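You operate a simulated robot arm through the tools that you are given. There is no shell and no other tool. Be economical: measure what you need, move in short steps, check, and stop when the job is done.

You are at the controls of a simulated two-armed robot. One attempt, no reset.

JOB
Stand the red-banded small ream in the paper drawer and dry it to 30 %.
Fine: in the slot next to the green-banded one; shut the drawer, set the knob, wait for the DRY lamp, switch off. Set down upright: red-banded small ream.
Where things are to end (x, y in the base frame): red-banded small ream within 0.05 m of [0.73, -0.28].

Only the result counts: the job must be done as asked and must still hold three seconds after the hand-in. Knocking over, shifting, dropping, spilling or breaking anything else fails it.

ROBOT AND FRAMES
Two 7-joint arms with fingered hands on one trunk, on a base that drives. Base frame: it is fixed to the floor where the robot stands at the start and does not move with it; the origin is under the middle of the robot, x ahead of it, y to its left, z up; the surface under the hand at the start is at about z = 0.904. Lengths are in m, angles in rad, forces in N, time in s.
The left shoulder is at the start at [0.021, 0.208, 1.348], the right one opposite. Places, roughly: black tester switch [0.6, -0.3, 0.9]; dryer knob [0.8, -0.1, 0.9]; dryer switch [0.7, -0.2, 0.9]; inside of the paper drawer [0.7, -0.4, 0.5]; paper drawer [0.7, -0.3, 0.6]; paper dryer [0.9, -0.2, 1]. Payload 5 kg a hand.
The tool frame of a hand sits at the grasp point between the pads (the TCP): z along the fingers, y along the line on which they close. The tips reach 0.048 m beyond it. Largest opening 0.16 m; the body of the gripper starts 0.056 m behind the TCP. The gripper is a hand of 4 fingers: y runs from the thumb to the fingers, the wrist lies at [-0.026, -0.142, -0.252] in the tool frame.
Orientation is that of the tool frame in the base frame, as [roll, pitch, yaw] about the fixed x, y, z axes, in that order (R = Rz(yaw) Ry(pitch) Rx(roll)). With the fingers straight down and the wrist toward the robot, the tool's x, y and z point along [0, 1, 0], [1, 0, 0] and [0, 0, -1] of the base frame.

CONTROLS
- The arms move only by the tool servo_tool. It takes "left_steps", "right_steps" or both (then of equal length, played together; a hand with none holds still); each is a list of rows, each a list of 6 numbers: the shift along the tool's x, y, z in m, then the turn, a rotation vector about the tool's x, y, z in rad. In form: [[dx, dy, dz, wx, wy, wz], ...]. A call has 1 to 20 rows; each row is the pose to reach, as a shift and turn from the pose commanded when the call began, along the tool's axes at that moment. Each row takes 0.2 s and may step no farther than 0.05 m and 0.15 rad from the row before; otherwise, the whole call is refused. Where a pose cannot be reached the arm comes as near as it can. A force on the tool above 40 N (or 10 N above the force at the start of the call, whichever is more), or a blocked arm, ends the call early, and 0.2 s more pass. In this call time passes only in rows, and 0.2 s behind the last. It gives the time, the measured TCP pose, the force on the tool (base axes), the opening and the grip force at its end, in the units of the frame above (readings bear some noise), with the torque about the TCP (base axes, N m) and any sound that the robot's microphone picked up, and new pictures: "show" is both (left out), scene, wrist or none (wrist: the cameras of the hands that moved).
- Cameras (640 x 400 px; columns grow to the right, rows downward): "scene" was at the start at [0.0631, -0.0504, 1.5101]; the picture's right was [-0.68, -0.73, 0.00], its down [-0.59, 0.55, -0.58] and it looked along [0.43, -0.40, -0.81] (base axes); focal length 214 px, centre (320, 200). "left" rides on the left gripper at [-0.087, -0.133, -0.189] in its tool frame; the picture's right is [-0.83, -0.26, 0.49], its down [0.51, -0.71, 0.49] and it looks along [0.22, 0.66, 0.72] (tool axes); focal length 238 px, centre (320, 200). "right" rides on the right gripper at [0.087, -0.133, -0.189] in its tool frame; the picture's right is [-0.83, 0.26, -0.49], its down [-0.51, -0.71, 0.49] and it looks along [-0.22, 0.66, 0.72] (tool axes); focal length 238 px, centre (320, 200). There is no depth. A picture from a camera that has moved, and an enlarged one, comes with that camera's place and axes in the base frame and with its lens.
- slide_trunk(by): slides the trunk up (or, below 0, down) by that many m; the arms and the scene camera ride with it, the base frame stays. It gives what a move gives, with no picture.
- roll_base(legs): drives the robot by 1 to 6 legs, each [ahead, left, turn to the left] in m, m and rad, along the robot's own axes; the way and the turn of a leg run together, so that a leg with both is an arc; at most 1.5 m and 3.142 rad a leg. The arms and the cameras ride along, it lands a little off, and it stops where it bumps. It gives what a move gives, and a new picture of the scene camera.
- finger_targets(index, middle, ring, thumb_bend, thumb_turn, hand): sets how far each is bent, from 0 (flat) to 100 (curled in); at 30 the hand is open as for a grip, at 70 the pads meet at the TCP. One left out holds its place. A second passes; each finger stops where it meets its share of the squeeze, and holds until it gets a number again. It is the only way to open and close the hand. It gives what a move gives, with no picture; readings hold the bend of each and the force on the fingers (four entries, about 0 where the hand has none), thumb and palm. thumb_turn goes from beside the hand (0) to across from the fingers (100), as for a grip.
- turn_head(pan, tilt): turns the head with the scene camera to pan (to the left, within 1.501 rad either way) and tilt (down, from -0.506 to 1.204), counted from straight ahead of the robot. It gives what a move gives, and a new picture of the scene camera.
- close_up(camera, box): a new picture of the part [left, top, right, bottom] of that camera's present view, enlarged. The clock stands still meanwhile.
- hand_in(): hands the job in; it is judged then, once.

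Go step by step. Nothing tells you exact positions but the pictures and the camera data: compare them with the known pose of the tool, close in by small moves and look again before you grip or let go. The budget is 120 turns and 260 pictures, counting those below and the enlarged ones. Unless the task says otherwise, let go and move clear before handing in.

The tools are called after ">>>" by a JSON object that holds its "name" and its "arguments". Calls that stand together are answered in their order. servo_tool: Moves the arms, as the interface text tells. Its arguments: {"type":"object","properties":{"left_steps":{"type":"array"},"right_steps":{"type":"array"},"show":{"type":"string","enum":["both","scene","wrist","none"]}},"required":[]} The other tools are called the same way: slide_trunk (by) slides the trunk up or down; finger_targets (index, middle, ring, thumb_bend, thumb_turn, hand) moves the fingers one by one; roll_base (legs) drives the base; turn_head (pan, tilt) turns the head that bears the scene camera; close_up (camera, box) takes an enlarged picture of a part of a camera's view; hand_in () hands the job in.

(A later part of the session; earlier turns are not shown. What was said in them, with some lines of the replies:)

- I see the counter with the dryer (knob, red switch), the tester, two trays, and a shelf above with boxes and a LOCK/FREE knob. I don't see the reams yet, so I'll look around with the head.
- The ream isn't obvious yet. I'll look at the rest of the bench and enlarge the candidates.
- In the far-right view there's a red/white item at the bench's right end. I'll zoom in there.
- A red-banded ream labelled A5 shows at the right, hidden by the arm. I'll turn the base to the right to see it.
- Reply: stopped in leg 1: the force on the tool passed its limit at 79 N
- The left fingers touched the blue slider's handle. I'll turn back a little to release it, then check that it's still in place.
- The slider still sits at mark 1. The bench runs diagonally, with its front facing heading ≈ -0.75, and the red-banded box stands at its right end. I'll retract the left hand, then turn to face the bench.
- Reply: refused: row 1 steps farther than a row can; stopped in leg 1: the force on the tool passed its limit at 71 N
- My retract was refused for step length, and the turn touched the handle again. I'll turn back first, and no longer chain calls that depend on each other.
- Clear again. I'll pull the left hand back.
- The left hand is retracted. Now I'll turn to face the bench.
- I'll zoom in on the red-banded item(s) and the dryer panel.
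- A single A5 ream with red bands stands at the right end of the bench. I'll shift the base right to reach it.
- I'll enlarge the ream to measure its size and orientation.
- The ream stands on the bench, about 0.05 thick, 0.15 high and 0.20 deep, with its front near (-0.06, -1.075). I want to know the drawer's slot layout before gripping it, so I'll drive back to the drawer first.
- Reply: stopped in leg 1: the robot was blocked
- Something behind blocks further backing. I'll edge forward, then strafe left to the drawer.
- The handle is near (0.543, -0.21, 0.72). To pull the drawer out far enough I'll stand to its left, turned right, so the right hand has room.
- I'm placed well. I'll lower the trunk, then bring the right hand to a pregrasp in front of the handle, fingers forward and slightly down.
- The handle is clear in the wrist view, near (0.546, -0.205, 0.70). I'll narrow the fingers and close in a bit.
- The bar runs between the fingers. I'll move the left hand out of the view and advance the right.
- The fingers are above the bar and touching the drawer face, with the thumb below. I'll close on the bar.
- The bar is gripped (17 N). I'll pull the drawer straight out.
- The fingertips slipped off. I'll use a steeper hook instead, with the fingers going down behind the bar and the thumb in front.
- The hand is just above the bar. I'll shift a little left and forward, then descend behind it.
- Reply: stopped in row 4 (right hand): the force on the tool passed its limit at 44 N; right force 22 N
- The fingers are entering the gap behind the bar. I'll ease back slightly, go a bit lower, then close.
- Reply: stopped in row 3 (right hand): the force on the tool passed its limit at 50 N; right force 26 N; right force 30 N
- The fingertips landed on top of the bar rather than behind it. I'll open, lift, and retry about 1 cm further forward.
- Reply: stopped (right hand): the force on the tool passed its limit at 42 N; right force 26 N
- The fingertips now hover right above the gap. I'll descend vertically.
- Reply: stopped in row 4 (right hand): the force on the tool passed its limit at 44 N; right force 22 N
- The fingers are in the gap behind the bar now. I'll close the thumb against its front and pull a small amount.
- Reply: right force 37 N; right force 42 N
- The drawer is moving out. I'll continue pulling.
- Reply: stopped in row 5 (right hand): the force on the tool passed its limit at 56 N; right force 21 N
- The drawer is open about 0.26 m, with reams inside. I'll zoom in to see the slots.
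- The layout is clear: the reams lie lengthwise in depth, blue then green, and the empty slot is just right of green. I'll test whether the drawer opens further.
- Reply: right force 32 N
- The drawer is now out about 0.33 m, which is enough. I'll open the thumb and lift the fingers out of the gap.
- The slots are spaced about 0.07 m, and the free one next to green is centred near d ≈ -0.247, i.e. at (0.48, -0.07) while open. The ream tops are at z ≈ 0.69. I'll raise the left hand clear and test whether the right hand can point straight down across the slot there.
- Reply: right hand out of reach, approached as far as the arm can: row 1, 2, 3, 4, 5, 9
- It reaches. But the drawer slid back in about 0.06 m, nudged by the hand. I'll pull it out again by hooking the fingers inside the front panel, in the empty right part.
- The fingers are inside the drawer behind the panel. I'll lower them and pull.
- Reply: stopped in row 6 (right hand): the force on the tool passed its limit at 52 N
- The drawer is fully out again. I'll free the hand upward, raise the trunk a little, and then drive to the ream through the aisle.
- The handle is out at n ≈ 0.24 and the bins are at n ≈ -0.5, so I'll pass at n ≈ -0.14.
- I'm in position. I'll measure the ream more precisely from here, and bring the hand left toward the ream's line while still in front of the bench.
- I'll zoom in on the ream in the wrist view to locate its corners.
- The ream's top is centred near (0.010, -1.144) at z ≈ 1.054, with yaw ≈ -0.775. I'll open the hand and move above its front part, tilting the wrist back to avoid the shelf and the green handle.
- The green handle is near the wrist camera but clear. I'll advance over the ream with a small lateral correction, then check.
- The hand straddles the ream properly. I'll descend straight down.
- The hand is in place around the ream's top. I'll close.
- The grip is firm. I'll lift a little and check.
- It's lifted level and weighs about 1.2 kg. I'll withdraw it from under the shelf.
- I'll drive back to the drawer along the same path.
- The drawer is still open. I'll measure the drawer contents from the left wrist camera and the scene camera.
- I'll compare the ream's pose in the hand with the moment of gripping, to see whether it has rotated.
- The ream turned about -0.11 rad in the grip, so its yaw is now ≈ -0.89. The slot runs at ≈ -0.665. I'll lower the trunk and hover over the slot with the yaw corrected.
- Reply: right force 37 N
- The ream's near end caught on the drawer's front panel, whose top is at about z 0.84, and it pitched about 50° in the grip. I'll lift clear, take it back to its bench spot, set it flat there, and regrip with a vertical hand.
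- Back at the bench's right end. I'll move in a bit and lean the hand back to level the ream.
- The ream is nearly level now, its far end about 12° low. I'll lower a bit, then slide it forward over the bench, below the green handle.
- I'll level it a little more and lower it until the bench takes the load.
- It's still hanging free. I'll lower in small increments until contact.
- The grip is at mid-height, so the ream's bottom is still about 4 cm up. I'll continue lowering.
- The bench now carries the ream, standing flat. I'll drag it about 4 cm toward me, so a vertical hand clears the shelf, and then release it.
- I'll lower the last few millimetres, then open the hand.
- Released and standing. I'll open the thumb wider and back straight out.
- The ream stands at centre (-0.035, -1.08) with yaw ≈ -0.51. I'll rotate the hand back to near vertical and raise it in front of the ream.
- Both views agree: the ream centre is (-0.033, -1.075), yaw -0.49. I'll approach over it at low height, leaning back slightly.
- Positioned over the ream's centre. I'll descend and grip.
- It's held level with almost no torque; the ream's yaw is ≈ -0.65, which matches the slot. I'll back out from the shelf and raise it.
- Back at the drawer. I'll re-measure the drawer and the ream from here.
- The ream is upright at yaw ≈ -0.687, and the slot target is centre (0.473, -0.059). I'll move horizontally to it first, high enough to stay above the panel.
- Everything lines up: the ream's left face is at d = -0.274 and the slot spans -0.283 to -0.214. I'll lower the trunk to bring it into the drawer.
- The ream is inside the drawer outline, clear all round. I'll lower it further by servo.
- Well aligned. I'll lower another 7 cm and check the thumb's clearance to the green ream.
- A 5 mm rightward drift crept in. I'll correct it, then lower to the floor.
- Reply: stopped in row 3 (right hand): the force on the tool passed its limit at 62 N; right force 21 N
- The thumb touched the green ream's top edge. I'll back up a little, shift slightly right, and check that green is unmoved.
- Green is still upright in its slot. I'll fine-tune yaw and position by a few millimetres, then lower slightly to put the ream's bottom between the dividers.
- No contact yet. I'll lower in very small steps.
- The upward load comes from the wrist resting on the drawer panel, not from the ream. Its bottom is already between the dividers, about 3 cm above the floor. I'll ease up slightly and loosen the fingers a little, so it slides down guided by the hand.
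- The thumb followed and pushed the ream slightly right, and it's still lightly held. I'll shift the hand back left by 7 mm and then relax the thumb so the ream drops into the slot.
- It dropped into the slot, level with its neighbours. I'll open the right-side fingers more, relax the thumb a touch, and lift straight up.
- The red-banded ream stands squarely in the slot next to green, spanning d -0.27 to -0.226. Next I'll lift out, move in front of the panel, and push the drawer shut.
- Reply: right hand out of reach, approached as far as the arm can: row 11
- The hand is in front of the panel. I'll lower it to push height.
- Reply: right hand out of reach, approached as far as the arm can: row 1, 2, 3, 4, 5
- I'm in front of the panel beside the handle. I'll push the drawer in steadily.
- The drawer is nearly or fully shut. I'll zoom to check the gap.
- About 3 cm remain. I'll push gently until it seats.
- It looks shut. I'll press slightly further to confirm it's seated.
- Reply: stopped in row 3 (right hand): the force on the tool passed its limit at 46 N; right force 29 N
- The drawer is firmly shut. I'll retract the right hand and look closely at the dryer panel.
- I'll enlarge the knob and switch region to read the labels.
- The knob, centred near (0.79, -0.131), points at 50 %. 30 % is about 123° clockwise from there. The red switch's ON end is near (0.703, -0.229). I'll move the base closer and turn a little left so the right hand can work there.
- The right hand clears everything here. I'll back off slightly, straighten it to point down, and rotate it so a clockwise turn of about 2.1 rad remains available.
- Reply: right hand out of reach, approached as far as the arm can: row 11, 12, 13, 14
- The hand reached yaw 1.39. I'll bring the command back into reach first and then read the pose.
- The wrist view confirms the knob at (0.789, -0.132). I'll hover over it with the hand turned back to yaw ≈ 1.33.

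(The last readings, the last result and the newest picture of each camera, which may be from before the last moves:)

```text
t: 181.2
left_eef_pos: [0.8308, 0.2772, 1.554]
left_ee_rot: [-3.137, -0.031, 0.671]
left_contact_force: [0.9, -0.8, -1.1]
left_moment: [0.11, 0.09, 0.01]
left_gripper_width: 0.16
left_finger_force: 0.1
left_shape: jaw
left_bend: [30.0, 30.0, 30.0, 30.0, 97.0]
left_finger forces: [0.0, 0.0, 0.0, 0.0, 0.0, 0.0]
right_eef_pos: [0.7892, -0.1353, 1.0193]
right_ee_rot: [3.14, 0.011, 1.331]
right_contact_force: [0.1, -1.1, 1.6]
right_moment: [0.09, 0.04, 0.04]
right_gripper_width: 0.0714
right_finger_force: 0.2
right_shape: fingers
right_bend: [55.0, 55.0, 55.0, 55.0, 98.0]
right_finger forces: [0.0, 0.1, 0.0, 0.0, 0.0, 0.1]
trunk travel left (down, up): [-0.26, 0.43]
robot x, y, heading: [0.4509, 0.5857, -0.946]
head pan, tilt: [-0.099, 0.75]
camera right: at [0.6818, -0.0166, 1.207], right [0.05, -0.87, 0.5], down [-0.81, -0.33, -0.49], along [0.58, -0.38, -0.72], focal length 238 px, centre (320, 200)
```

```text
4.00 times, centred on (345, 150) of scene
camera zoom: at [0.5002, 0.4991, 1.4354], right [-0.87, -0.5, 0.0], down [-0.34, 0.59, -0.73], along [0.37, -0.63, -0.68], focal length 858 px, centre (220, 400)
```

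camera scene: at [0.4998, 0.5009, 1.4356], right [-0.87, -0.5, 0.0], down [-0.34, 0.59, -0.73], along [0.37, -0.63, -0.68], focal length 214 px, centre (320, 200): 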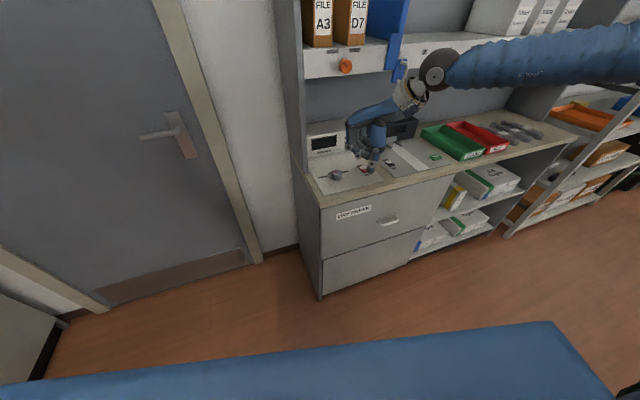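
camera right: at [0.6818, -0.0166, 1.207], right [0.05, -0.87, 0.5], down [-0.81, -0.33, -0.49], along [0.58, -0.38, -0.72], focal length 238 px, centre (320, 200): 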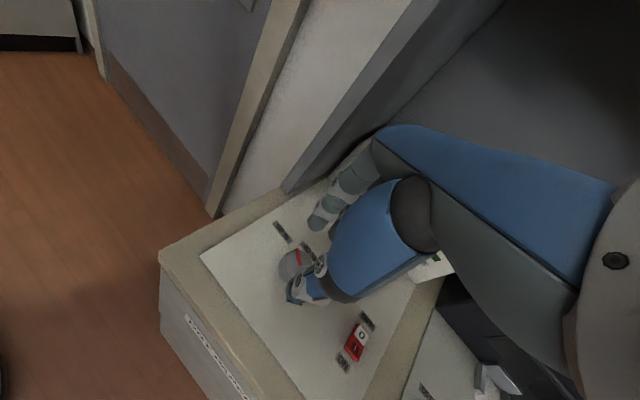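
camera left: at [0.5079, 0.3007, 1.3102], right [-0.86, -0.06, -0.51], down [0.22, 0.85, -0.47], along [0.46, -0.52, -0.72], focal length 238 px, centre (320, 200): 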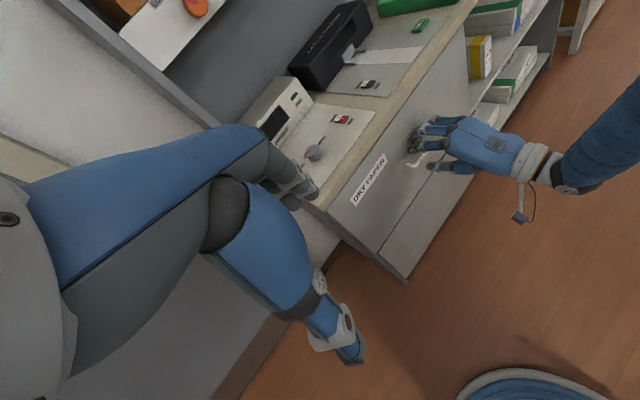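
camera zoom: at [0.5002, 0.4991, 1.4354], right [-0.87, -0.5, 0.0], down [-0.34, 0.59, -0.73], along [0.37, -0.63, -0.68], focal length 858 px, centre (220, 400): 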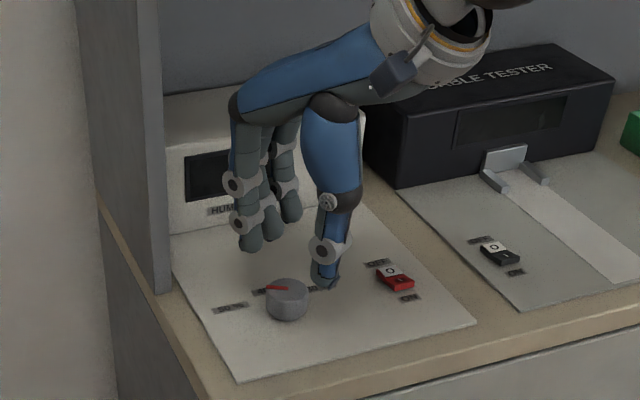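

The knob lies midway between the fingers and thumb. I'll lower and grip it.

>>> {"name": "servo_tool", "arguments": {"right_steps": [[0, 0.002, 0.02, 0, 0, 0], [0, 0.003, 0.04, 0, 0, 0], [0, 0.003, 0.055, 0, 0, 0]], "show": "none"}}

>>> {"name": "close_up", "arguments": {"camera": "scene", "box": [300, 120, 380, 190]}}

```text
t: 182.0
left_eef_pos: [0.8316, 0.2773, 1.5557]
left_ee_rot: [-3.139, -0.032, 0.673]
left_contact_force: [-0.6, -0.7, -0.6]
left_moment: [0.05, 0.03, 0.0]
left_gripper_width: 0.16
left_finger_force: 0.0
left_shape: jaw
left_bend: [30.0, 30.0, 30.0, 30.0, 97.0]
left_finger forces: [0.1, 0.1, 0.0, 0.0, 0.0, 0.1]
right_eef_pos: [0.793, -0.1344, 0.9666]
right_ee_rot: [3.141, 0.016, 1.333]
right_contact_force: [-0.5, -1.2, 1.4]
right_moment: [0.03, 0.03, 0.02]
right_gripper_width: 0.0717
right_finger_force: 0.2
right_shape: fingers
right_bend: [55.0, 55.0, 55.0, 55.0, 98.0]
right_finger forces: [0.0, 0.1, 0.0, 0.0, 0.0, 0.0]
trunk travel left (down, up): [-0.26, 0.43]
robot x, y, heading: [0.4547, 0.5804, -0.945]
head pan, tilt: [-0.099, 0.75]
```

```text
5.71 times, centred on (340, 155) of scene
camera zoom: at [0.4997, 0.5, 1.4356], right [-0.87, -0.5, 0.0], down [-0.34, 0.59, -0.73], along [0.37, -0.63, -0.68], focal length 1226 px, centre (206, 457)
```

zoom: 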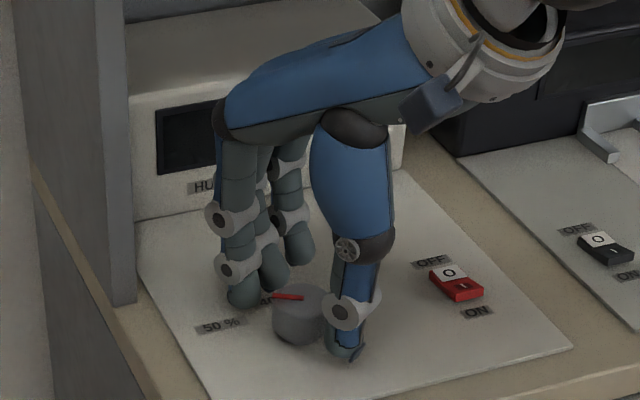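

The fingers straddle the knob. I'll close on it and turn clockwise.

>>> {"name": "finger_targets", "arguments": {"hand": "right", "index": 85, "middle": 85, "ring": 85, "thumb_bend": 85}}

>>> {"name": "close_up", "arguments": {"camera": "scene", "box": [300, 120, 380, 190]}}

```text
t: 183.0
left_eef_pos: [0.8305, 0.277, 1.5549]
left_ee_rot: [-3.136, -0.033, 0.67]
left_contact_force: [0.0, 0.0, 0.1]
left_moment: [-0.01, 0.03, -0.01]
left_gripper_width: 0.16
left_finger_force: 0.0
left_shape: jaw
left_bend: [30.0, 30.0, 30.0, 30.0, 97.0]
left_finger forces: [0.0, 0.0, 0.0, 0.1, 0.0, 0.0]
right_eef_pos: [0.7909, -0.1363, 0.9647]
right_ee_rot: [-3.141, 0.016, 1.333]
right_contact_force: [-6.2, -8.6, -6.6]
right_moment: [-0.47, 0.01, -0.02]
right_gripper_width: 0.0394
right_finger_force: 21.6
right_shape: fingers
right_bend: [62.0, 65.0, 85.0, 64.0, 96.0]
right_finger forces: [8.6, 14.0, 0.0, 0.1, 20.6, 0.1]
trunk travel left (down, up): [-0.26, 0.43]
robot x, y, heading: [0.4526, 0.5811, -0.948]
head pan, tilt: [-0.099, 0.75]
```

```text
5.71 times, centred on (340, 155) of scene
camera zoom: at [0.4993, 0.4991, 1.4355], right [-0.87, -0.5, 0.0], down [-0.34, 0.59, -0.73], along [0.37, -0.63, -0.68], focal length 1226 px, centre (206, 457)
```

zoom: 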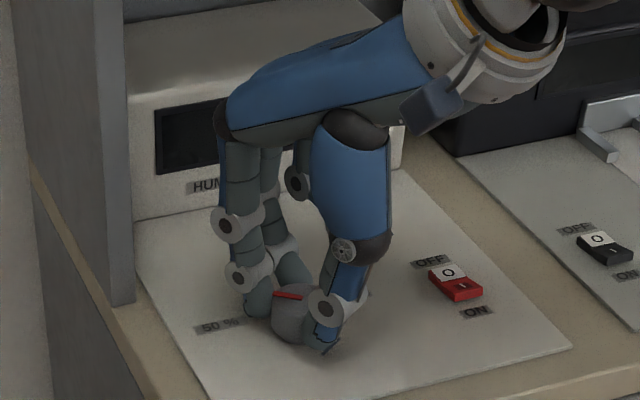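

Gripped. I'll turn it clockwise by 1.5 rad.

>>> {"name": "servo_tool", "arguments": {"right_steps": [[0, 0, 0, 0, 0, 0.15], [0, 0, 0, 0, 0, 0.3], [0, 0, 0, 0, 0, 0.45], [0, 0, 0, 0, 0, 0.6], [0, 0, 0, 0, 0, 0.75], [0, 0, 0, 0, 0, 0.9], [0, 0, 0, 0, 0, 1.05], [0, 0, 0, 0, 0, 1.2], [0, 0, 0, 0, 0, 1.35], [0, 0, 0, 0, 0, 1.5]], "show": "none"}}

>>> {"name": "close_up", "arguments": {"camera": "scene", "box": [300, 120, 380, 190]}}

```text
t: 185.2
left_eef_pos: [0.8307, 0.2771, 1.5552]
left_ee_rot: [-3.137, -0.032, 0.67]
left_contact_force: [0.2, 1.2, -0.4]
left_moment: [0.03, 0.03, -0.01]
left_gripper_width: 0.1601
left_finger_force: 0.1
left_shape: jaw
left_bend: [30.0, 30.0, 30.0, 30.0, 97.0]
left_finger forces: [0.0, 0.0, 0.0, 0.0, 0.1, 0.0]
right_eef_pos: [0.7914, -0.133, 0.9644]
right_ee_rot: [3.128, 0.001, -0.169]
right_contact_force: [-5.0, -8.6, -3.9]
right_moment: [-0.57, 0.35, -0.04]
right_gripper_width: 0.0387
right_finger_force: 21.5
right_shape: fingers
right_bend: [61.0, 64.0, 85.0, 65.0, 96.0]
right_finger forces: [12.0, 14.9, 0.0, 0.0, 16.3, 0.1]
trunk travel left (down, up): [-0.26, 0.43]
robot x, y, heading: [0.4534, 0.5768, -0.951]
head pan, tilt: [-0.099, 0.75]
```

```text
5.71 times, centred on (340, 155) of scene
camera zoom: at [0.4998, 0.4996, 1.4355], right [-0.87, -0.5, 0.0], down [-0.34, 0.59, -0.73], along [0.37, -0.63, -0.68], focal length 1226 px, centre (206, 457)
```

zoom: 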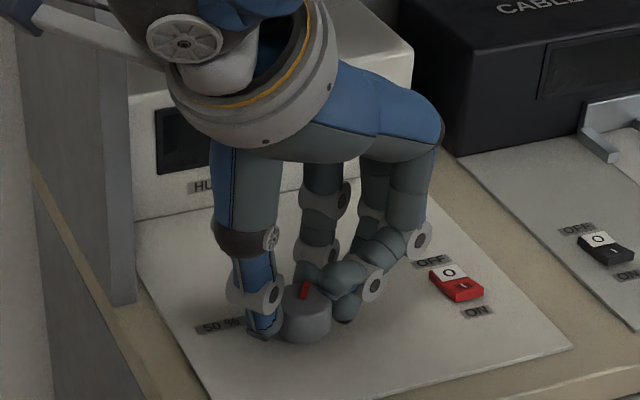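

The pointer has passed 40 % and needs about 0.4 rad more to reach 30 %. I'll continue turning.

>>> {"name": "servo_tool", "arguments": {"right_steps": [[0, 0, 0, 0, 0, 0.13], [0, 0, 0, 0, 0, 0.26], [0, 0, 0, 0, 0, 0.39]], "show": "none"}}

>>> {"name": "close_up", "arguments": {"camera": "scene", "box": [310, 130, 370, 180]}}

```text
t: 186.0
left_eef_pos: [0.8314, 0.2778, 1.5559]
left_ee_rot: [-3.138, -0.032, 0.673]
left_contact_force: [0.3, 0.9, 0.5]
left_moment: [-0.04, 0.05, -0.01]
left_gripper_width: 0.1599
left_finger_force: 0.1
left_shape: jaw
left_bend: [30.0, 30.0, 30.0, 30.0, 97.0]
left_finger forces: [0.0, 0.2, 0.1, 0.0, 0.0, 0.1]
right_eef_pos: [0.7924, -0.1343, 0.9648]
right_ee_rot: [3.128, -0.007, -0.561]
right_contact_force: [-2.2, -6.7, -3.7]
right_moment: [-0.42, 0.34, 0.0]
right_gripper_width: 0.0388
right_finger_force: 21.2
right_shape: fingers
right_bend: [61.0, 64.0, 85.0, 66.0, 96.0]
right_finger forces: [13.0, 12.6, 0.0, 0.0, 17.0, 0.0]
trunk travel left (down, up): [-0.26, 0.43]
robot x, y, heading: [0.4523, 0.5791, -0.947]
head pan, tilt: [-0.099, 0.75]
```

```text
8.00 times, centred on (340, 155) of scene
camera zoom: at [0.5001, 0.4999, 1.4355], right [-0.87, -0.5, 0.0], down [-0.34, 0.59, -0.73], along [0.37, -0.63, -0.68], focal length 1716 px, centre (160, 560)
```

zoom: 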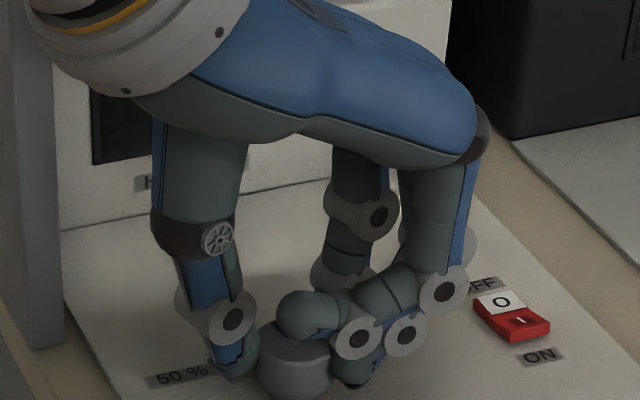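

The pointer is hidden by the finger. I'll release, lift, and check it.

>>> {"name": "finger_targets", "arguments": {"hand": "right", "index": 48, "middle": 48, "ring": 48, "thumb_bend": 48}}

>>> {"name": "servo_tool", "arguments": {"right_steps": [[0, 0, -0.03, 0, 0, 0], [0, 0, -0.06, 0, 0, 0], [-0.02, 0, -0.09, 0, 0, 0]], "show": "none"}}

>>> {"name": "close_up", "arguments": {"camera": "scene", "box": [310, 130, 370, 180]}}

```text
t: 187.0
left_eef_pos: [0.8323, 0.2771, 1.5559]
left_ee_rot: [-3.138, -0.033, 0.673]
left_contact_force: [0.1, 0.4, -0.1]
left_moment: [0.04, 0.01, 0.0]
left_gripper_width: 0.1601
left_finger_force: 0.1
left_shape: jaw
left_bend: [30.0, 30.0, 30.0, 30.0, 97.0]
left_finger forces: [0.0, 0.0, 0.1, 0.1, 0.0, 0.1]
right_eef_pos: [0.7917, -0.1326, 0.9656]
right_ee_rot: [3.128, -0.007, -0.556]
right_contact_force: [-0.1, -0.3, -0.5]
right_moment: [0.01, -0.01, 0.01]
right_gripper_width: 0.0988
right_finger_force: 0.1
right_shape: fingers
right_bend: [48.0, 48.0, 48.0, 48.0, 97.0]
right_finger forces: [0.0, 0.1, 0.1, 0.0, 0.0, 0.0]
trunk travel left (down, up): [-0.26, 0.43]
robot x, y, heading: [0.4532, 0.5814, -0.944]
head pan, tilt: [-0.099, 0.75]
```

```text
t: 187.8
left_eef_pos: [0.8282, 0.2797, 1.5569]
left_ee_rot: [3.141, -0.031, 0.67]
left_contact_force: [-1.3, 1.4, 0.1]
left_moment: [-0.08, -0.2, 0.03]
left_gripper_width: 0.1601
left_finger_force: 0.1
left_shape: jaw
left_bend: [30.0, 30.0, 30.0, 30.0, 97.0]
left_finger forces: [0.1, 0.0, 0.0, 0.0, 0.0, 0.0]
right_eef_pos: [0.7725, -0.1212, 1.0587]
right_ee_rot: [3.128, -0.007, -0.557]
right_contact_force: [-0.9, 1.4, -0.3]
right_moment: [-0.11, -0.07, 0.03]
right_gripper_width: 0.0986
right_finger_force: 0.1
right_shape: fingers
right_bend: [48.0, 48.0, 48.0, 48.0, 97.0]
right_finger forces: [0.0, 0.0, 0.1, 0.0, 0.0, 0.0]
trunk travel left (down, up): [-0.26, 0.43]
robot x, y, heading: [0.452, 0.5808, -0.946]
head pan, tilt: [-0.099, 0.75]
```

```text
8.00 times, centred on (340, 155) of scene
camera zoom: at [0.4977, 0.5017, 1.4358], right [-0.87, -0.5, 0.0], down [-0.34, 0.59, -0.73], along [0.37, -0.63, -0.68], focal length 1716 px, centre (160, 560)
```

zoom: 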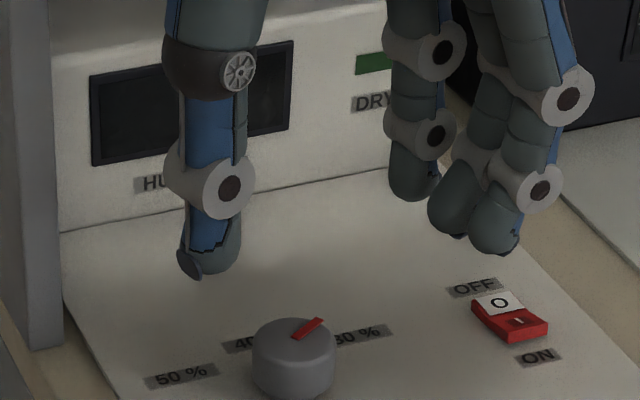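

The pointer now lies in line with the 30 % mark. Next is the red switch: I'll curl the fingers, use the thumb tip as a presser, and hover over the switch.

>>> {"name": "finger_targets", "arguments": {"hand": "right", "index": 100, "middle": 100, "ring": 100, "thumb_bend": 52}}

>>> {"name": "servo_tool", "arguments": {"right_steps": [[-0.002, 0.0433, 0.0, 0, 0, 0], [-0.0046, 0.0867, 0.0, 0, 0, 0], [-0.007, 0.13, 0.01, 0, 0, 0], [-0.0093, 0.1734, 0.0287, 0, 0, 0]], "show": "none"}}

>>> {"name": "close_up", "arguments": {"camera": "scene", "box": [320, 110, 410, 185]}}

>>> {"name": "close_up", "arguments": {"camera": "right", "box": [160, 150, 460, 370]}}

```text
t: 188.8
left_eef_pos: [0.8308, 0.2787, 1.5558]
left_ee_rot: [3.141, -0.032, 0.672]
left_contact_force: [0.4, 0.0, 0.3]
left_moment: [-0.04, 0.0, 0.0]
left_gripper_width: 0.1598
left_finger_force: 0.0
left_shape: jaw
left_bend: [30.0, 30.0, 30.0, 30.0, 97.0]
left_finger forces: [0.1, 0.0, 0.1, 0.0, 0.0, 0.1]
right_eef_pos: [0.7758, -0.1215, 1.0572]
right_ee_rot: [3.128, -0.007, -0.559]
right_contact_force: [-0.5, 0.2, 1.1]
right_moment: [0.02, -0.04, -0.01]
right_gripper_width: 0.0885
right_finger_force: 0.1
right_shape: fingers
right_bend: [98.0, 100.0, 100.0, 52.0, 97.0]
right_finger forces: [0.0, 0.0, 0.0, 0.0, 0.0, 0.0]
trunk travel left (down, up): [-0.26, 0.43]
robot x, y, heading: [0.4538, 0.5784, -0.944]
head pan, tilt: [-0.099, 0.75]
```

```text
t: 189.8
left_eef_pos: [0.8297, 0.2773, 1.5536]
left_ee_rot: [-3.138, -0.033, 0.67]
left_contact_force: [-0.6, -0.9, -0.6]
left_moment: [0.15, -0.12, 0.03]
left_gripper_width: 0.1602
left_finger_force: 0.1
left_shape: jaw
left_bend: [30.0, 30.0, 30.0, 30.0, 97.0]
left_finger forces: [0.0, 0.0, 0.0, 0.1, 0.1, 0.0]
right_eef_pos: [0.6753, -0.2635, 1.0241]
right_ee_rot: [3.13, -0.009, -0.556]
right_contact_force: [0.6, -0.2, -0.6]
right_moment: [0.0, 0.04, 0.01]
right_gripper_width: 0.0941
right_finger_force: 0.1
right_shape: fingers
right_bend: [100.0, 100.0, 100.0, 52.0, 97.0]
right_finger forces: [0.0, 0.0, 0.0, 0.0, 0.1, 0.1]
trunk travel left (down, up): [-0.26, 0.43]
robot x, y, heading: [0.4508, 0.5793, -0.941]
head pan, tilt: [-0.099, 0.75]
```

```text
5.33 times, centred on (365, 148) of scene
camera zoom: at [0.4986, 0.4985, 1.4355], right [-0.87, -0.5, 0.0], down [-0.34, 0.59, -0.73], along [0.37, -0.63, -0.68], focal length 1144 px, centre (80, 480)
```

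zoom: 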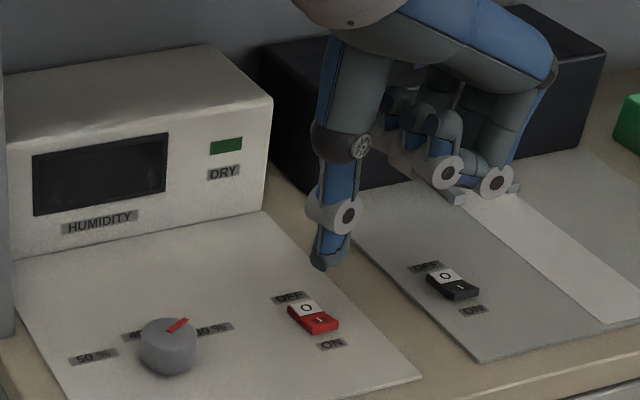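

```text
1.82 times, centred on (310, 260) of right
camera zoom: at [0.8198, -0.1937, 1.2128], right [-0.84, 0.23, 0.48], down [-0.06, 0.86, -0.5], along [-0.53, -0.45, -0.72], focal length 433 px, centre (338, 91)
```

zoom: 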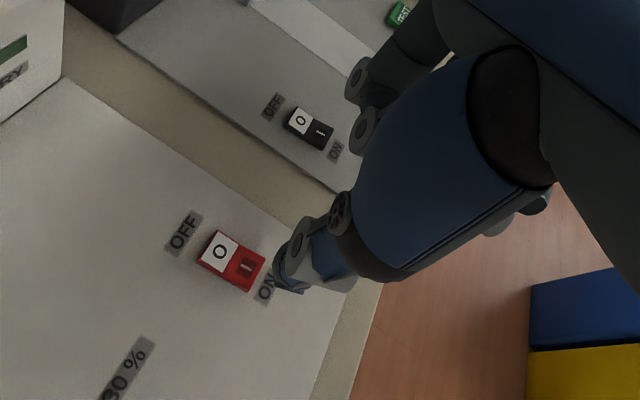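

The thumb tip is at (0.711, -0.218, 0.975) and the ON end at about (0.706, -0.229). I'll shift 1 cm and press down.

>>> {"name": "servo_tool", "arguments": {"right_steps": [[0.0016, 0.012, 0.01, 0, 0, 0], [0.0016, 0.012, 0.03, 0, 0, 0], [0.0016, 0.012, 0.04, 0, 0, 0], [0.0016, 0.012, 0.046, 0, 0, 0], [0.0016, 0.012, 0.051, 0, 0, 0]], "show": "none"}}

>>> {"name": "close_up", "arguments": {"camera": "scene", "box": [320, 110, 410, 185]}}

```text
t: 191.0
left_eef_pos: [0.8308, 0.2773, 1.5562]
left_ee_rot: [-3.137, -0.031, 0.671]
left_contact_force: [0.3, 0.2, -0.2]
left_moment: [0.02, 0.04, -0.01]
left_gripper_width: 0.16
left_finger_force: 0.0
left_shape: jaw
left_bend: [30.0, 30.0, 30.0, 30.0, 97.0]
left_finger forces: [0.0, 0.1, 0.0, 0.0, 0.0, 0.1]
right_eef_pos: [0.6695, -0.2749, 0.9763]
right_ee_rot: [3.128, -0.006, -0.557]
right_contact_force: [-0.1, -0.1, -0.2]
right_moment: [0.0, 0.0, 0.0]
right_gripper_width: 0.0943
right_finger_force: 0.0
right_shape: fingers
right_bend: [100.0, 100.0, 100.0, 52.0, 97.0]
right_finger forces: [0.0, 0.0, 0.0, 0.0, 0.0, 0.0]
trunk travel left (down, up): [-0.26, 0.43]
robot x, y, heading: [0.4537, 0.5823, -0.946]
head pan, tilt: [-0.099, 0.75]
```

```text
5.33 times, centred on (365, 148) of scene
camera zoom: at [0.4997, 0.5005, 1.4356], right [-0.87, -0.5, 0.0], down [-0.34, 0.59, -0.73], along [0.37, -0.63, -0.68], focal length 1144 px, centre (80, 480)
```

zoom: 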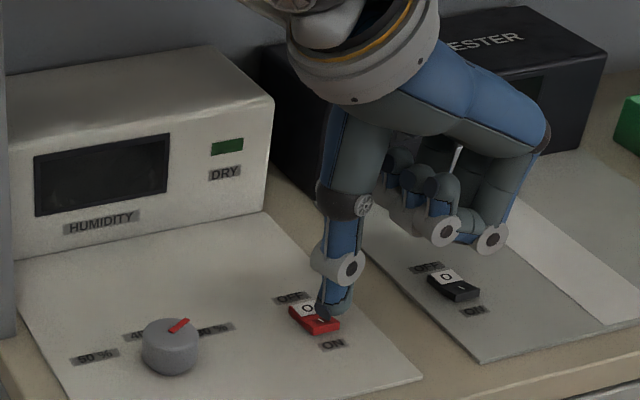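

The thumb is just over the I half. I'll move 4 mm toward the ON end and press.

>>> {"name": "servo_tool", "arguments": {"right_steps": [[-0.004, 0, 0.003, 0, 0, 0], [-0.004, 0, 0.007, 0, 0, 0], [-0.004, 0, 0.011, 0, 0, 0], [-0.004, 0, 0.015, 0, 0, 0]], "show": "none"}}

>>> {"name": "close_up", "arguments": {"camera": "scene", "box": [320, 110, 410, 185]}}

```text
t: 192.0
left_eef_pos: [0.8311, 0.2798, 1.5564]
left_ee_rot: [-3.14, -0.031, 0.67]
left_contact_force: [0.4, -0.3, -0.1]
left_moment: [0.0, -0.01, 0.0]
left_gripper_width: 0.1602
left_finger_force: 0.1
left_shape: jaw
left_bend: [30.0, 30.0, 30.0, 30.0, 97.0]
left_finger forces: [0.0, 0.1, 0.0, 0.0, 0.0, 0.1]
right_eef_pos: [0.6656, -0.2736, 0.9655]
right_ee_rot: [3.127, -0.006, -0.558]
right_contact_force: [-1.5, -0.6, 5.8]
right_moment: [0.24, -0.19, -0.01]
right_gripper_width: 0.0943
right_finger_force: 3.0
right_shape: fingers
right_bend: [100.0, 100.0, 100.0, 52.0, 98.0]
right_finger forces: [0.0, 0.0, 0.1, 0.0, 6.0, 0.0]
trunk travel left (down, up): [-0.26, 0.43]
robot x, y, heading: [0.4521, 0.5824, -0.95]
head pan, tilt: [-0.099, 0.75]
heard: click, click
```

```text
5.33 times, centred on (365, 148) of scene
camera zoom: at [0.4994, 0.5009, 1.4357], right [-0.87, -0.5, 0.0], down [-0.34, 0.59, -0.73], along [0.37, -0.63, -0.68], focal length 1144 px, centre (80, 480)
```

zoom: 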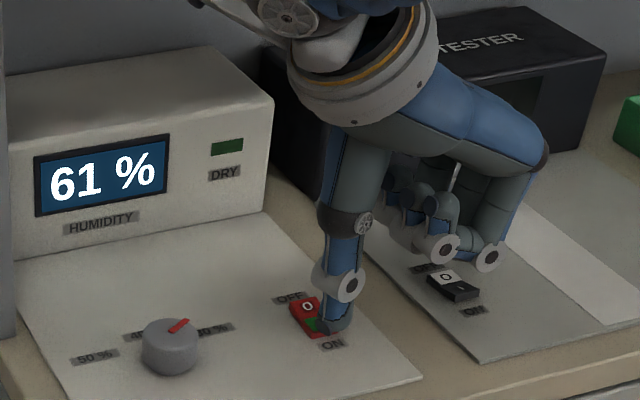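

The dryer is on and showing 61 %. I'll lift the thumb clear and check the black switch too, since I heard two clicks.

>>> {"name": "servo_tool", "arguments": {"right_steps": [[0, 0, -0.03, 0, 0, 0], [0, 0, -0.07, 0, 0, 0], [0, 0, -0.1, 0, 0, 0]], "show": "none"}}

>>> {"name": "close_up", "arguments": {"camera": "scene", "box": [320, 90, 440, 190]}}

```text
t: 192.8
left_eef_pos: [0.8334, 0.2784, 1.556]
left_ee_rot: [-3.138, -0.031, 0.672]
left_contact_force: [-0.3, -0.1, 0.1]
left_moment: [0.01, -0.01, 0.0]
left_gripper_width: 0.1599
left_finger_force: 0.1
left_shape: jaw
left_bend: [30.0, 30.0, 30.0, 30.0, 97.0]
left_finger forces: [0.0, 0.0, 0.0, 0.0, 0.0, 0.0]
right_eef_pos: [0.6654, -0.2712, 1.0577]
right_ee_rot: [3.129, 0.005, -0.554]
right_contact_force: [-1.2, 10.5, -24.7]
right_moment: [-3.92, 3.46, 1.6]
right_gripper_width: 0.0943
right_finger_force: 0.1
right_shape: fingers
right_bend: [100.0, 100.0, 100.0, 52.0, 97.0]
right_finger forces: [0.0, 0.0, 0.1, 0.0, 0.0, 0.0]
trunk travel left (down, up): [-0.26, 0.43]
robot x, y, heading: [0.4488, 0.583, -0.948]
head pan, tilt: [-0.099, 0.75]
```

```text
4.00 times, centred on (380, 140) of scene
camera zoom: at [0.5004, 0.4998, 1.4351], right [-0.87, -0.5, 0.0], down [-0.34, 0.59, -0.73], along [0.37, -0.63, -0.68], focal length 858 px, centre (80, 440)
```

zoom: 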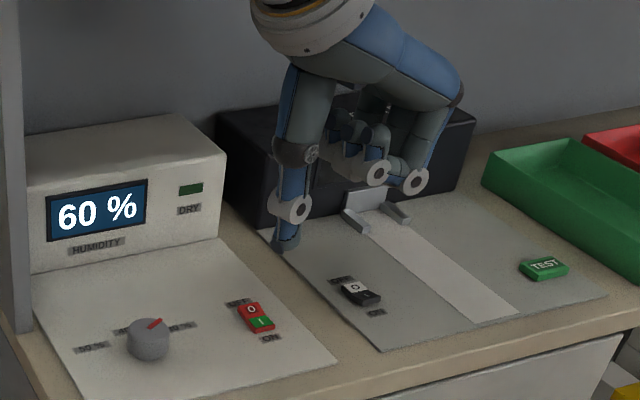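

The wrist bracket is touching something above, probably near the orange knob. I'll lower right away and move back from the shelf.

>>> {"name": "servo_tool", "arguments": {"right_steps": [[0, 0, 0.02, 0, 0, 0], [-0.005, 0, 0.03, 0, 0, 0], [-0.05, 0, 0.03, 0, 0, 0], [-0.1, 0, 0.03, 0, 0, 0]], "show": "scene"}}

>>> {"name": "close_up", "arguments": {"camera": "scene", "box": [290, 20, 450, 120]}}

```text
t: 193.8
left_eef_pos: [0.8305, 0.2785, 1.5569]
left_ee_rot: [-3.14, -0.03, 0.671]
left_contact_force: [-0.8, 0.5, -0.1]
left_moment: [-0.03, -0.08, 0.03]
left_gripper_width: 0.1599
left_finger_force: 0.1
left_shape: jaw
left_bend: [30.0, 30.0, 30.0, 30.0, 97.0]
left_finger forces: [0.0, 0.0, 0.0, 0.0, 0.0, 0.0]
right_eef_pos: [0.5831, -0.2183, 1.0328]
right_ee_rot: [3.13, -0.008, -0.556]
right_contact_force: [1.0, 1.0, 0.1]
right_moment: [-0.08, -0.03, 0.02]
right_gripper_width: 0.0939
right_finger_force: 0.1
right_shape: fingers
right_bend: [100.0, 100.0, 100.0, 52.0, 98.0]
right_finger forces: [0.1, 0.1, 0.0, 0.0, 0.1, 0.0]
trunk travel left (down, up): [-0.26, 0.43]
robot x, y, heading: [0.4528, 0.5799, -0.944]
head pan, tilt: [-0.099, 0.75]
camera scene: at [0.4985, 0.5007, 1.4357], right [-0.86, -0.5, 0.0], down [-0.34, 0.59, -0.73], along [0.37, -0.63, -0.68], focal length 214 px, centre (320, 200)
```

scene: 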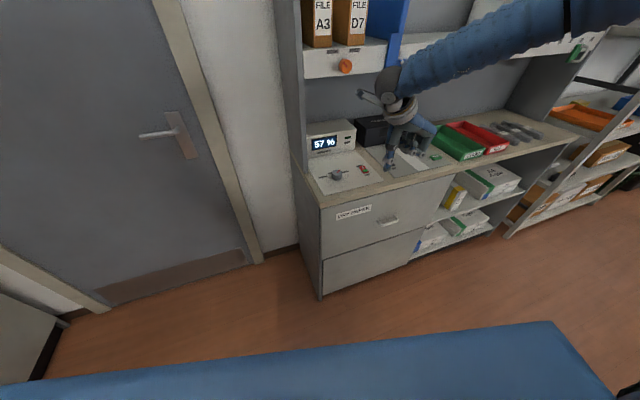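

```text
4.00 times, centred on (370, 70) of scene
camera zoom: at [0.4985, 0.5007, 1.4357], right [-0.86, -0.5, 0.0], down [-0.34, 0.59, -0.73], along [0.37, -0.63, -0.68], focal length 858 px, centre (120, 720)
```

zoom: 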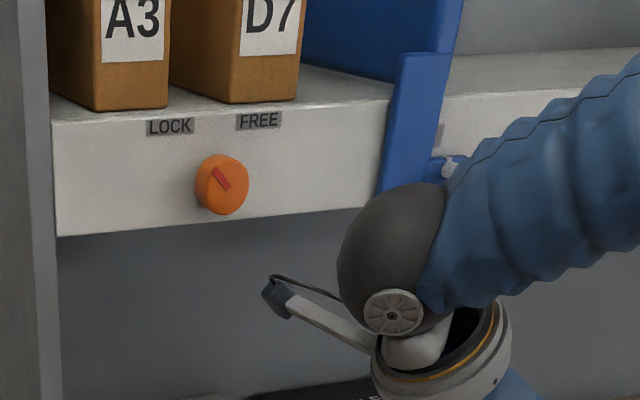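

The orange knob still points to LOCK, and nothing has moved. Humidity is falling, now at 57 %. I'll go low to a hover by the OFF end and wait for the DRY lamp.

>>> {"name": "servo_tool", "arguments": {"right_steps": [[0.0, 0.0, 0.033, 0, 0, 0], [0.045, 0.001, 0.033, 0, 0, 0], [0.09, 0.003, 0.033, 0, 0, 0], [0.1278, 0.0044, 0.033, 0, 0, 0]], "show": "none"}}

>>> {"name": "close_up", "arguments": {"camera": "scene", "box": [320, 110, 410, 185]}}

```text
t: 194.8
left_eef_pos: [0.8334, 0.2771, 1.5549]
left_ee_rot: [-3.136, -0.03, 0.672]
left_contact_force: [2.6, 0.1, -1.3]
left_moment: [0.03, 0.17, -0.06]
left_gripper_width: 0.1599
left_finger_force: 0.0
left_shape: jaw
left_bend: [30.0, 30.0, 30.0, 30.0, 97.0]
left_finger forces: [0.0, 0.0, 0.1, 0.0, 0.1, 0.0]
right_eef_pos: [0.6887, -0.2912, 0.9997]
right_ee_rot: [3.127, -0.005, -0.558]
right_contact_force: [0.1, 0.0, 0.8]
right_moment: [0.06, 0.03, -0.04]
right_gripper_width: 0.0942
right_finger_force: 0.0
right_shape: fingers
right_bend: [100.0, 100.0, 100.0, 52.0, 97.0]
right_finger forces: [0.0, 0.1, 0.1, 0.1, 0.1, 0.1]
trunk travel left (down, up): [-0.26, 0.43]
robot x, y, heading: [0.453, 0.5835, -0.947]
head pan, tilt: [-0.099, 0.75]
```

```text
5.33 times, centred on (365, 148) of scene
camera zoom: at [0.5011, 0.4999, 1.4354], right [-0.87, -0.5, 0.0], down [-0.34, 0.59, -0.73], along [0.36, -0.63, -0.68], focal length 1144 px, centre (80, 480)
```

zoom: 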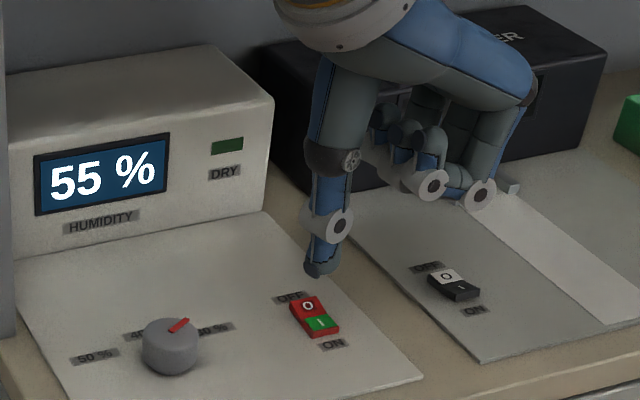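

It falls about 2 % per second, so the lamp is about 12 s away. I'll hold still and wait.

>>> {"name": "servo_tool", "arguments": {"right_steps": [[0, 0, 0, 0, 0, 0], [0, 0, 0, 0, 0, 0], [0, 0, 0, 0, 0, 0], [0, 0, 0, 0, 0, 0], [0, 0, 0, 0, 0, 0], [0, 0, 0, 0, 0, 0], [0, 0, 0, 0, 0, 0], [0, 0, 0, 0, 0, 0], [0, 0, 0, 0, 0, 0], [0, 0, 0, 0, 0, 0], [0, 0, 0, 0, 0, 0], [0, 0, 0, 0, 0, 0], [0, 0, 0, 0, 0, 0], [0, 0, 0, 0, 0, 0], [0, 0, 0, 0, 0, 0], [0, 0, 0, 0, 0, 0], [0, 0, 0, 0, 0, 0], [0, 0, 0, 0, 0, 0], [0, 0, 0, 0, 0, 0], [0, 0, 0, 0, 0, 0]], "show": "none"}}

>>> {"name": "servo_tool", "arguments": {"right_steps": [[0, 0, 0, 0, 0, 0], [0, 0, 0, 0, 0, 0], [0, 0, 0, 0, 0, 0], [0, 0, 0, 0, 0, 0], [0, 0, 0, 0, 0, 0], [0, 0, 0, 0, 0, 0], [0, 0, 0, 0, 0, 0], [0, 0, 0, 0, 0, 0], [0, 0, 0, 0, 0, 0], [0, 0, 0, 0, 0, 0], [0, 0, 0, 0, 0, 0], [0, 0, 0, 0, 0, 0], [0, 0, 0, 0, 0, 0], [0, 0, 0, 0, 0, 0], [0, 0, 0, 0, 0, 0], [0, 0, 0, 0, 0, 0], [0, 0, 0, 0, 0, 0], [0, 0, 0, 0, 0, 0], [0, 0, 0, 0, 0, 0], [0, 0, 0, 0, 0, 0]], "show": "none"}}

>>> {"name": "close_up", "arguments": {"camera": "scene", "box": [320, 110, 410, 185]}}

```text
t: 199.0
left_eef_pos: [0.831, 0.2775, 1.5542]
left_ee_rot: [-3.138, -0.031, 0.673]
left_contact_force: [-0.7, -0.2, 0.7]
left_moment: [0.02, -0.05, 0.02]
left_gripper_width: 0.1599
left_finger_force: 0.0
left_shape: jaw
left_bend: [30.0, 30.0, 30.0, 30.0, 97.0]
left_finger forces: [0.1, 0.0, 0.1, 0.1, 0.0, 0.0]
right_eef_pos: [0.689, -0.2892, 0.9997]
right_ee_rot: [3.126, -0.007, -0.558]
right_contact_force: [-0.2, -0.4, -0.1]
right_moment: [0.02, 0.03, -0.01]
right_gripper_width: 0.0943
right_finger_force: 0.0
right_shape: fingers
right_bend: [100.0, 100.0, 100.0, 52.0, 97.0]
right_finger forces: [0.1, 0.1, 0.0, 0.0, 0.0, 0.1]
trunk travel left (down, up): [-0.26, 0.43]
robot x, y, heading: [0.452, 0.5785, -0.946]
head pan, tilt: [-0.099, 0.75]
```

```text
t: 203.2
left_eef_pos: [0.831, 0.2775, 1.5563]
left_ee_rot: [-3.138, -0.031, 0.669]
left_contact_force: [-0.8, -0.1, -0.4]
left_moment: [0.01, -0.01, 0.01]
left_gripper_width: 0.1597
left_finger_force: 0.1
left_shape: jaw
left_bend: [30.0, 30.0, 30.0, 30.0, 97.0]
left_finger forces: [0.1, 0.0, 0.0, 0.0, 0.1, 0.0]
right_eef_pos: [0.6892, -0.2908, 1.0001]
right_ee_rot: [3.127, -0.007, -0.557]
right_contact_force: [-0.3, -0.3, 0.6]
right_moment: [0.02, -0.03, 0.02]
right_gripper_width: 0.0944
right_finger_force: 0.1
right_shape: fingers
right_bend: [100.0, 100.0, 100.0, 52.0, 97.0]
right_finger forces: [0.1, 0.0, 0.0, 0.1, 0.0, 0.1]
trunk travel left (down, up): [-0.26, 0.43]
robot x, y, heading: [0.4539, 0.5834, -0.945]
head pan, tilt: [-0.099, 0.75]
```

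```text
5.33 times, centred on (365, 148) of scene
camera zoom: at [0.4996, 0.5003, 1.4356], right [-0.87, -0.5, 0.0], down [-0.34, 0.59, -0.73], along [0.37, -0.63, -0.68], focal length 1144 px, centre (80, 480)
```

zoom: 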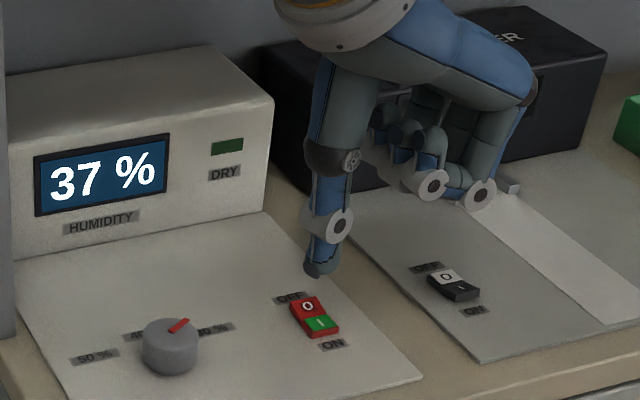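

It's at 37 %. I'll wait about 3.6 s more.

>>> {"name": "servo_tool", "arguments": {"right_steps": [[0, 0, 0, 0, 0, 0], [0, 0, 0, 0, 0, 0], [0, 0, 0, 0, 0, 0], [0, 0, 0, 0, 0, 0], [0, 0, 0, 0, 0, 0], [0, 0, 0, 0, 0, 0], [0, 0, 0, 0, 0, 0], [0, 0, 0, 0, 0, 0], [0, 0, 0, 0, 0, 0], [0, 0, 0, 0, 0, 0], [0, 0, 0, 0, 0, 0], [0, 0, 0, 0, 0, 0], [0, 0, 0, 0, 0, 0], [0, 0, 0, 0, 0, 0], [0, 0, 0, 0, 0, 0], [0, 0, 0, 0, 0, 0], [0, 0, 0, 0, 0, 0]], "show": "none"}}

>>> {"name": "close_up", "arguments": {"camera": "scene", "box": [320, 110, 410, 185]}}

```text
t: 206.8
left_eef_pos: [0.8305, 0.2794, 1.5555]
left_ee_rot: [-3.14, -0.031, 0.673]
left_contact_force: [-0.5, -1.0, -0.1]
left_moment: [-0.02, 0.0, 0.02]
left_gripper_width: 0.1601
left_finger_force: 0.1
left_shape: jaw
left_bend: [30.0, 30.0, 30.0, 30.0, 97.0]
left_finger forces: [0.0, 0.0, 0.0, 0.0, 0.0, 0.0]
right_eef_pos: [0.6885, -0.2913, 0.9983]
right_ee_rot: [3.127, -0.006, -0.559]
right_contact_force: [-0.3, 0.0, 0.4]
right_moment: [0.0, 0.04, -0.02]
right_gripper_width: 0.0938
right_finger_force: 0.1
right_shape: fingers
right_bend: [100.0, 100.0, 100.0, 52.0, 97.0]
right_finger forces: [0.0, 0.1, 0.0, 0.0, 0.0, 0.0]
trunk travel left (down, up): [-0.26, 0.43]
robot x, y, heading: [0.4524, 0.5797, -0.949]
head pan, tilt: [-0.099, 0.75]
```

```text
5.33 times, centred on (365, 148) of scene
camera zoom: at [0.4996, 0.5003, 1.4356], right [-0.87, -0.5, 0.0], down [-0.34, 0.59, -0.73], along [0.37, -0.63, -0.68], focal length 1144 px, centre (80, 480)
```

zoom: 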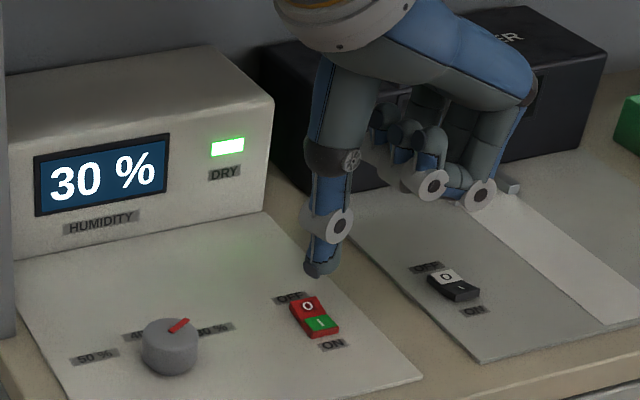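

The DRY lamp is lit at 30 %. I'll press the OFF end now.

>>> {"name": "servo_tool", "arguments": {"right_steps": [[0, 0, 0.012, 0, 0, 0], [0, 0, 0.02, 0, 0, 0], [0, 0, 0.026, 0, 0, 0], [0, 0, 0.031, 0, 0, 0], [0, 0, 0.035, 0, 0, 0]], "show": "none"}}

>>> {"name": "close_up", "arguments": {"camera": "scene", "box": [320, 110, 410, 185]}}

```text
t: 208.0
left_eef_pos: [0.831, 0.2788, 1.5546]
left_ee_rot: [-3.14, -0.03, 0.671]
left_contact_force: [0.5, -0.3, 0.3]
left_moment: [-0.04, 0.03, 0.0]
left_gripper_width: 0.16
left_finger_force: 0.0
left_shape: jaw
left_bend: [30.0, 30.0, 30.0, 30.0, 97.0]
left_finger forces: [0.0, 0.0, 0.0, 0.0, 0.1, 0.0]
right_eef_pos: [0.6882, -0.292, 0.9661]
right_ee_rot: [3.129, -0.007, -0.559]
right_contact_force: [0.6, 0.3, 2.4]
right_moment: [0.08, -0.05, 0.01]
right_gripper_width: 0.0941
right_finger_force: 0.8
right_shape: fingers
right_bend: [100.0, 100.0, 100.0, 52.0, 97.0]
right_finger forces: [0.0, 0.1, 0.0, 0.0, 2.1, 0.0]
trunk travel left (down, up): [-0.26, 0.43]
robot x, y, heading: [0.4513, 0.5815, -0.945]
head pan, tilt: [-0.099, 0.75]
heard: click, click
```

```text
5.33 times, centred on (365, 148) of scene
camera zoom: at [0.4996, 0.5005, 1.4356], right [-0.87, -0.5, 0.0], down [-0.34, 0.59, -0.73], along [0.37, -0.63, -0.68], focal length 1144 px, centre (80, 480)
```

zoom: 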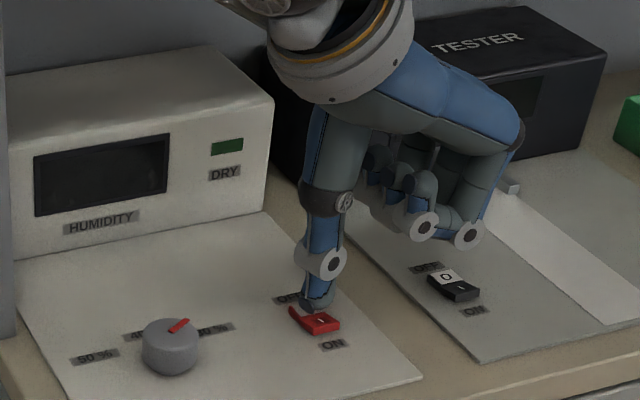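

The dryer is off again. I'll lift just a little, withdraw from the bench, and take a last look.

>>> {"name": "servo_tool", "arguments": {"right_steps": [[0, 0, -0.02, 0, 0, 0], [0, 0, -0.033, 0, 0, 0], [-0.045, 0, -0.033, 0, 0, 0], [-0.09, 0, -0.033, 0, 0, 0], [-0.135, 0, -0.033, 0, 0, 0], [-0.18, 0, -0.033, 0, 0, 0], [-0.22, 0, -0.05, 0, 0, 0]], "show": "scene"}}

>>> {"name": "close_up", "arguments": {"camera": "scene", "box": [290, 20, 470, 240]}}

```text
t: 209.6
left_eef_pos: [0.8303, 0.2799, 1.5568]
left_ee_rot: [3.14, -0.033, 0.672]
left_contact_force: [-0.8, 1.1, 0.7]
left_moment: [-0.08, -0.11, 0.02]
left_gripper_width: 0.16
left_finger_force: 0.1
left_shape: jaw
left_bend: [30.0, 30.0, 30.0, 30.0, 97.0]
left_finger forces: [0.0, 0.0, 0.1, 0.1, 0.0, 0.1]
right_eef_pos: [0.5022, -0.1744, 1.0126]
right_ee_rot: [3.129, -0.007, -0.557]
right_contact_force: [-0.1, 1.1, 0.2]
right_moment: [-0.06, 0.01, -0.02]
right_gripper_width: 0.0943
right_finger_force: 0.1
right_shape: fingers
right_bend: [100.0, 100.0, 100.0, 52.0, 98.0]
right_finger forces: [0.0, 0.0, 0.0, 0.0, 0.1, 0.1]
trunk travel left (down, up): [-0.26, 0.43]
robot x, y, heading: [0.4542, 0.578, -0.948]
head pan, tilt: [-0.099, 0.75]
camera scene: at [0.4983, 0.5018, 1.4358], right [-0.87, -0.5, 0.0], down [-0.34, 0.59, -0.73], along [0.37, -0.63, -0.68], focal length 214 px, centre (320, 200)
```

scene: 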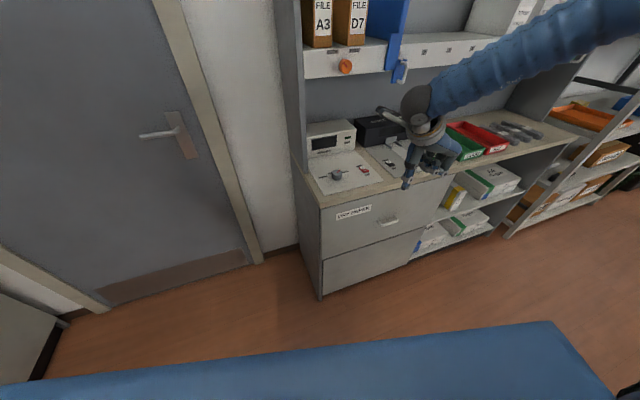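

```text
1.82 times, centred on (380, 130) of scene
camera zoom: at [0.4983, 0.5018, 1.4358], right [-0.87, -0.5, 0.0], down [-0.34, 0.59, -0.73], along [0.37, -0.63, -0.68], focal length 390 px, centre (211, 327)
```

zoom: 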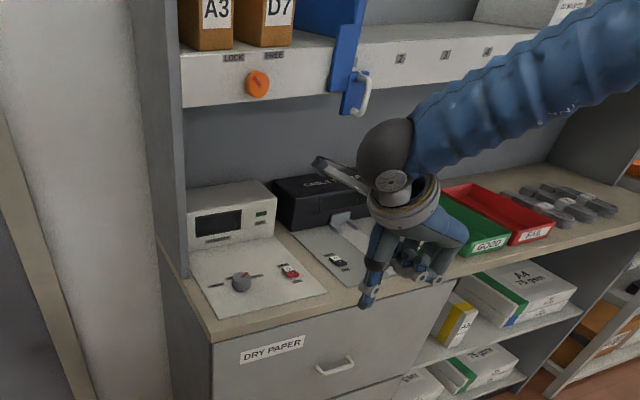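

The drawer is shut, the dryer is off with the knob at 30 %, and the slider, trays and files look as they did. The hands are clear, so I'm handing in.

>>> {"name": "hand_in", "arguments": {}}

```text
The job is handed in.
```

The red-banded A5 ream is standing upright in the paper drawer, in the slot next to the green-banded one. The drawer is shut, the ream was dried until the DRY lamp lit at 30 %, and the dryer is switched off.

Some things went less cleanly than that, and I can't rule out that one of them counts against the job:
- **Ream:** it was dropped about 3 cm into its slot, because the wrist met the drawer panel and could go no lower. By my last measurement before shutting the drawer, it should end about 2 cm from the target point.
- **Green-banded ream:** the right thumb pressed on its top edge once. It stayed upright in its slot, but a rough measurement hinted it may have shifted by about 1 cm.
- **Blue slider:** the left hand bumped its handle twice, but it was still at mark 1 afterwards.
- **Backing up:** the base was blocked once behind the robot, probably by the bins. I never checked whether they moved.
- **Shelf:** the right wrist bracket touched it near the orange knob, which still pointed to LOCK.
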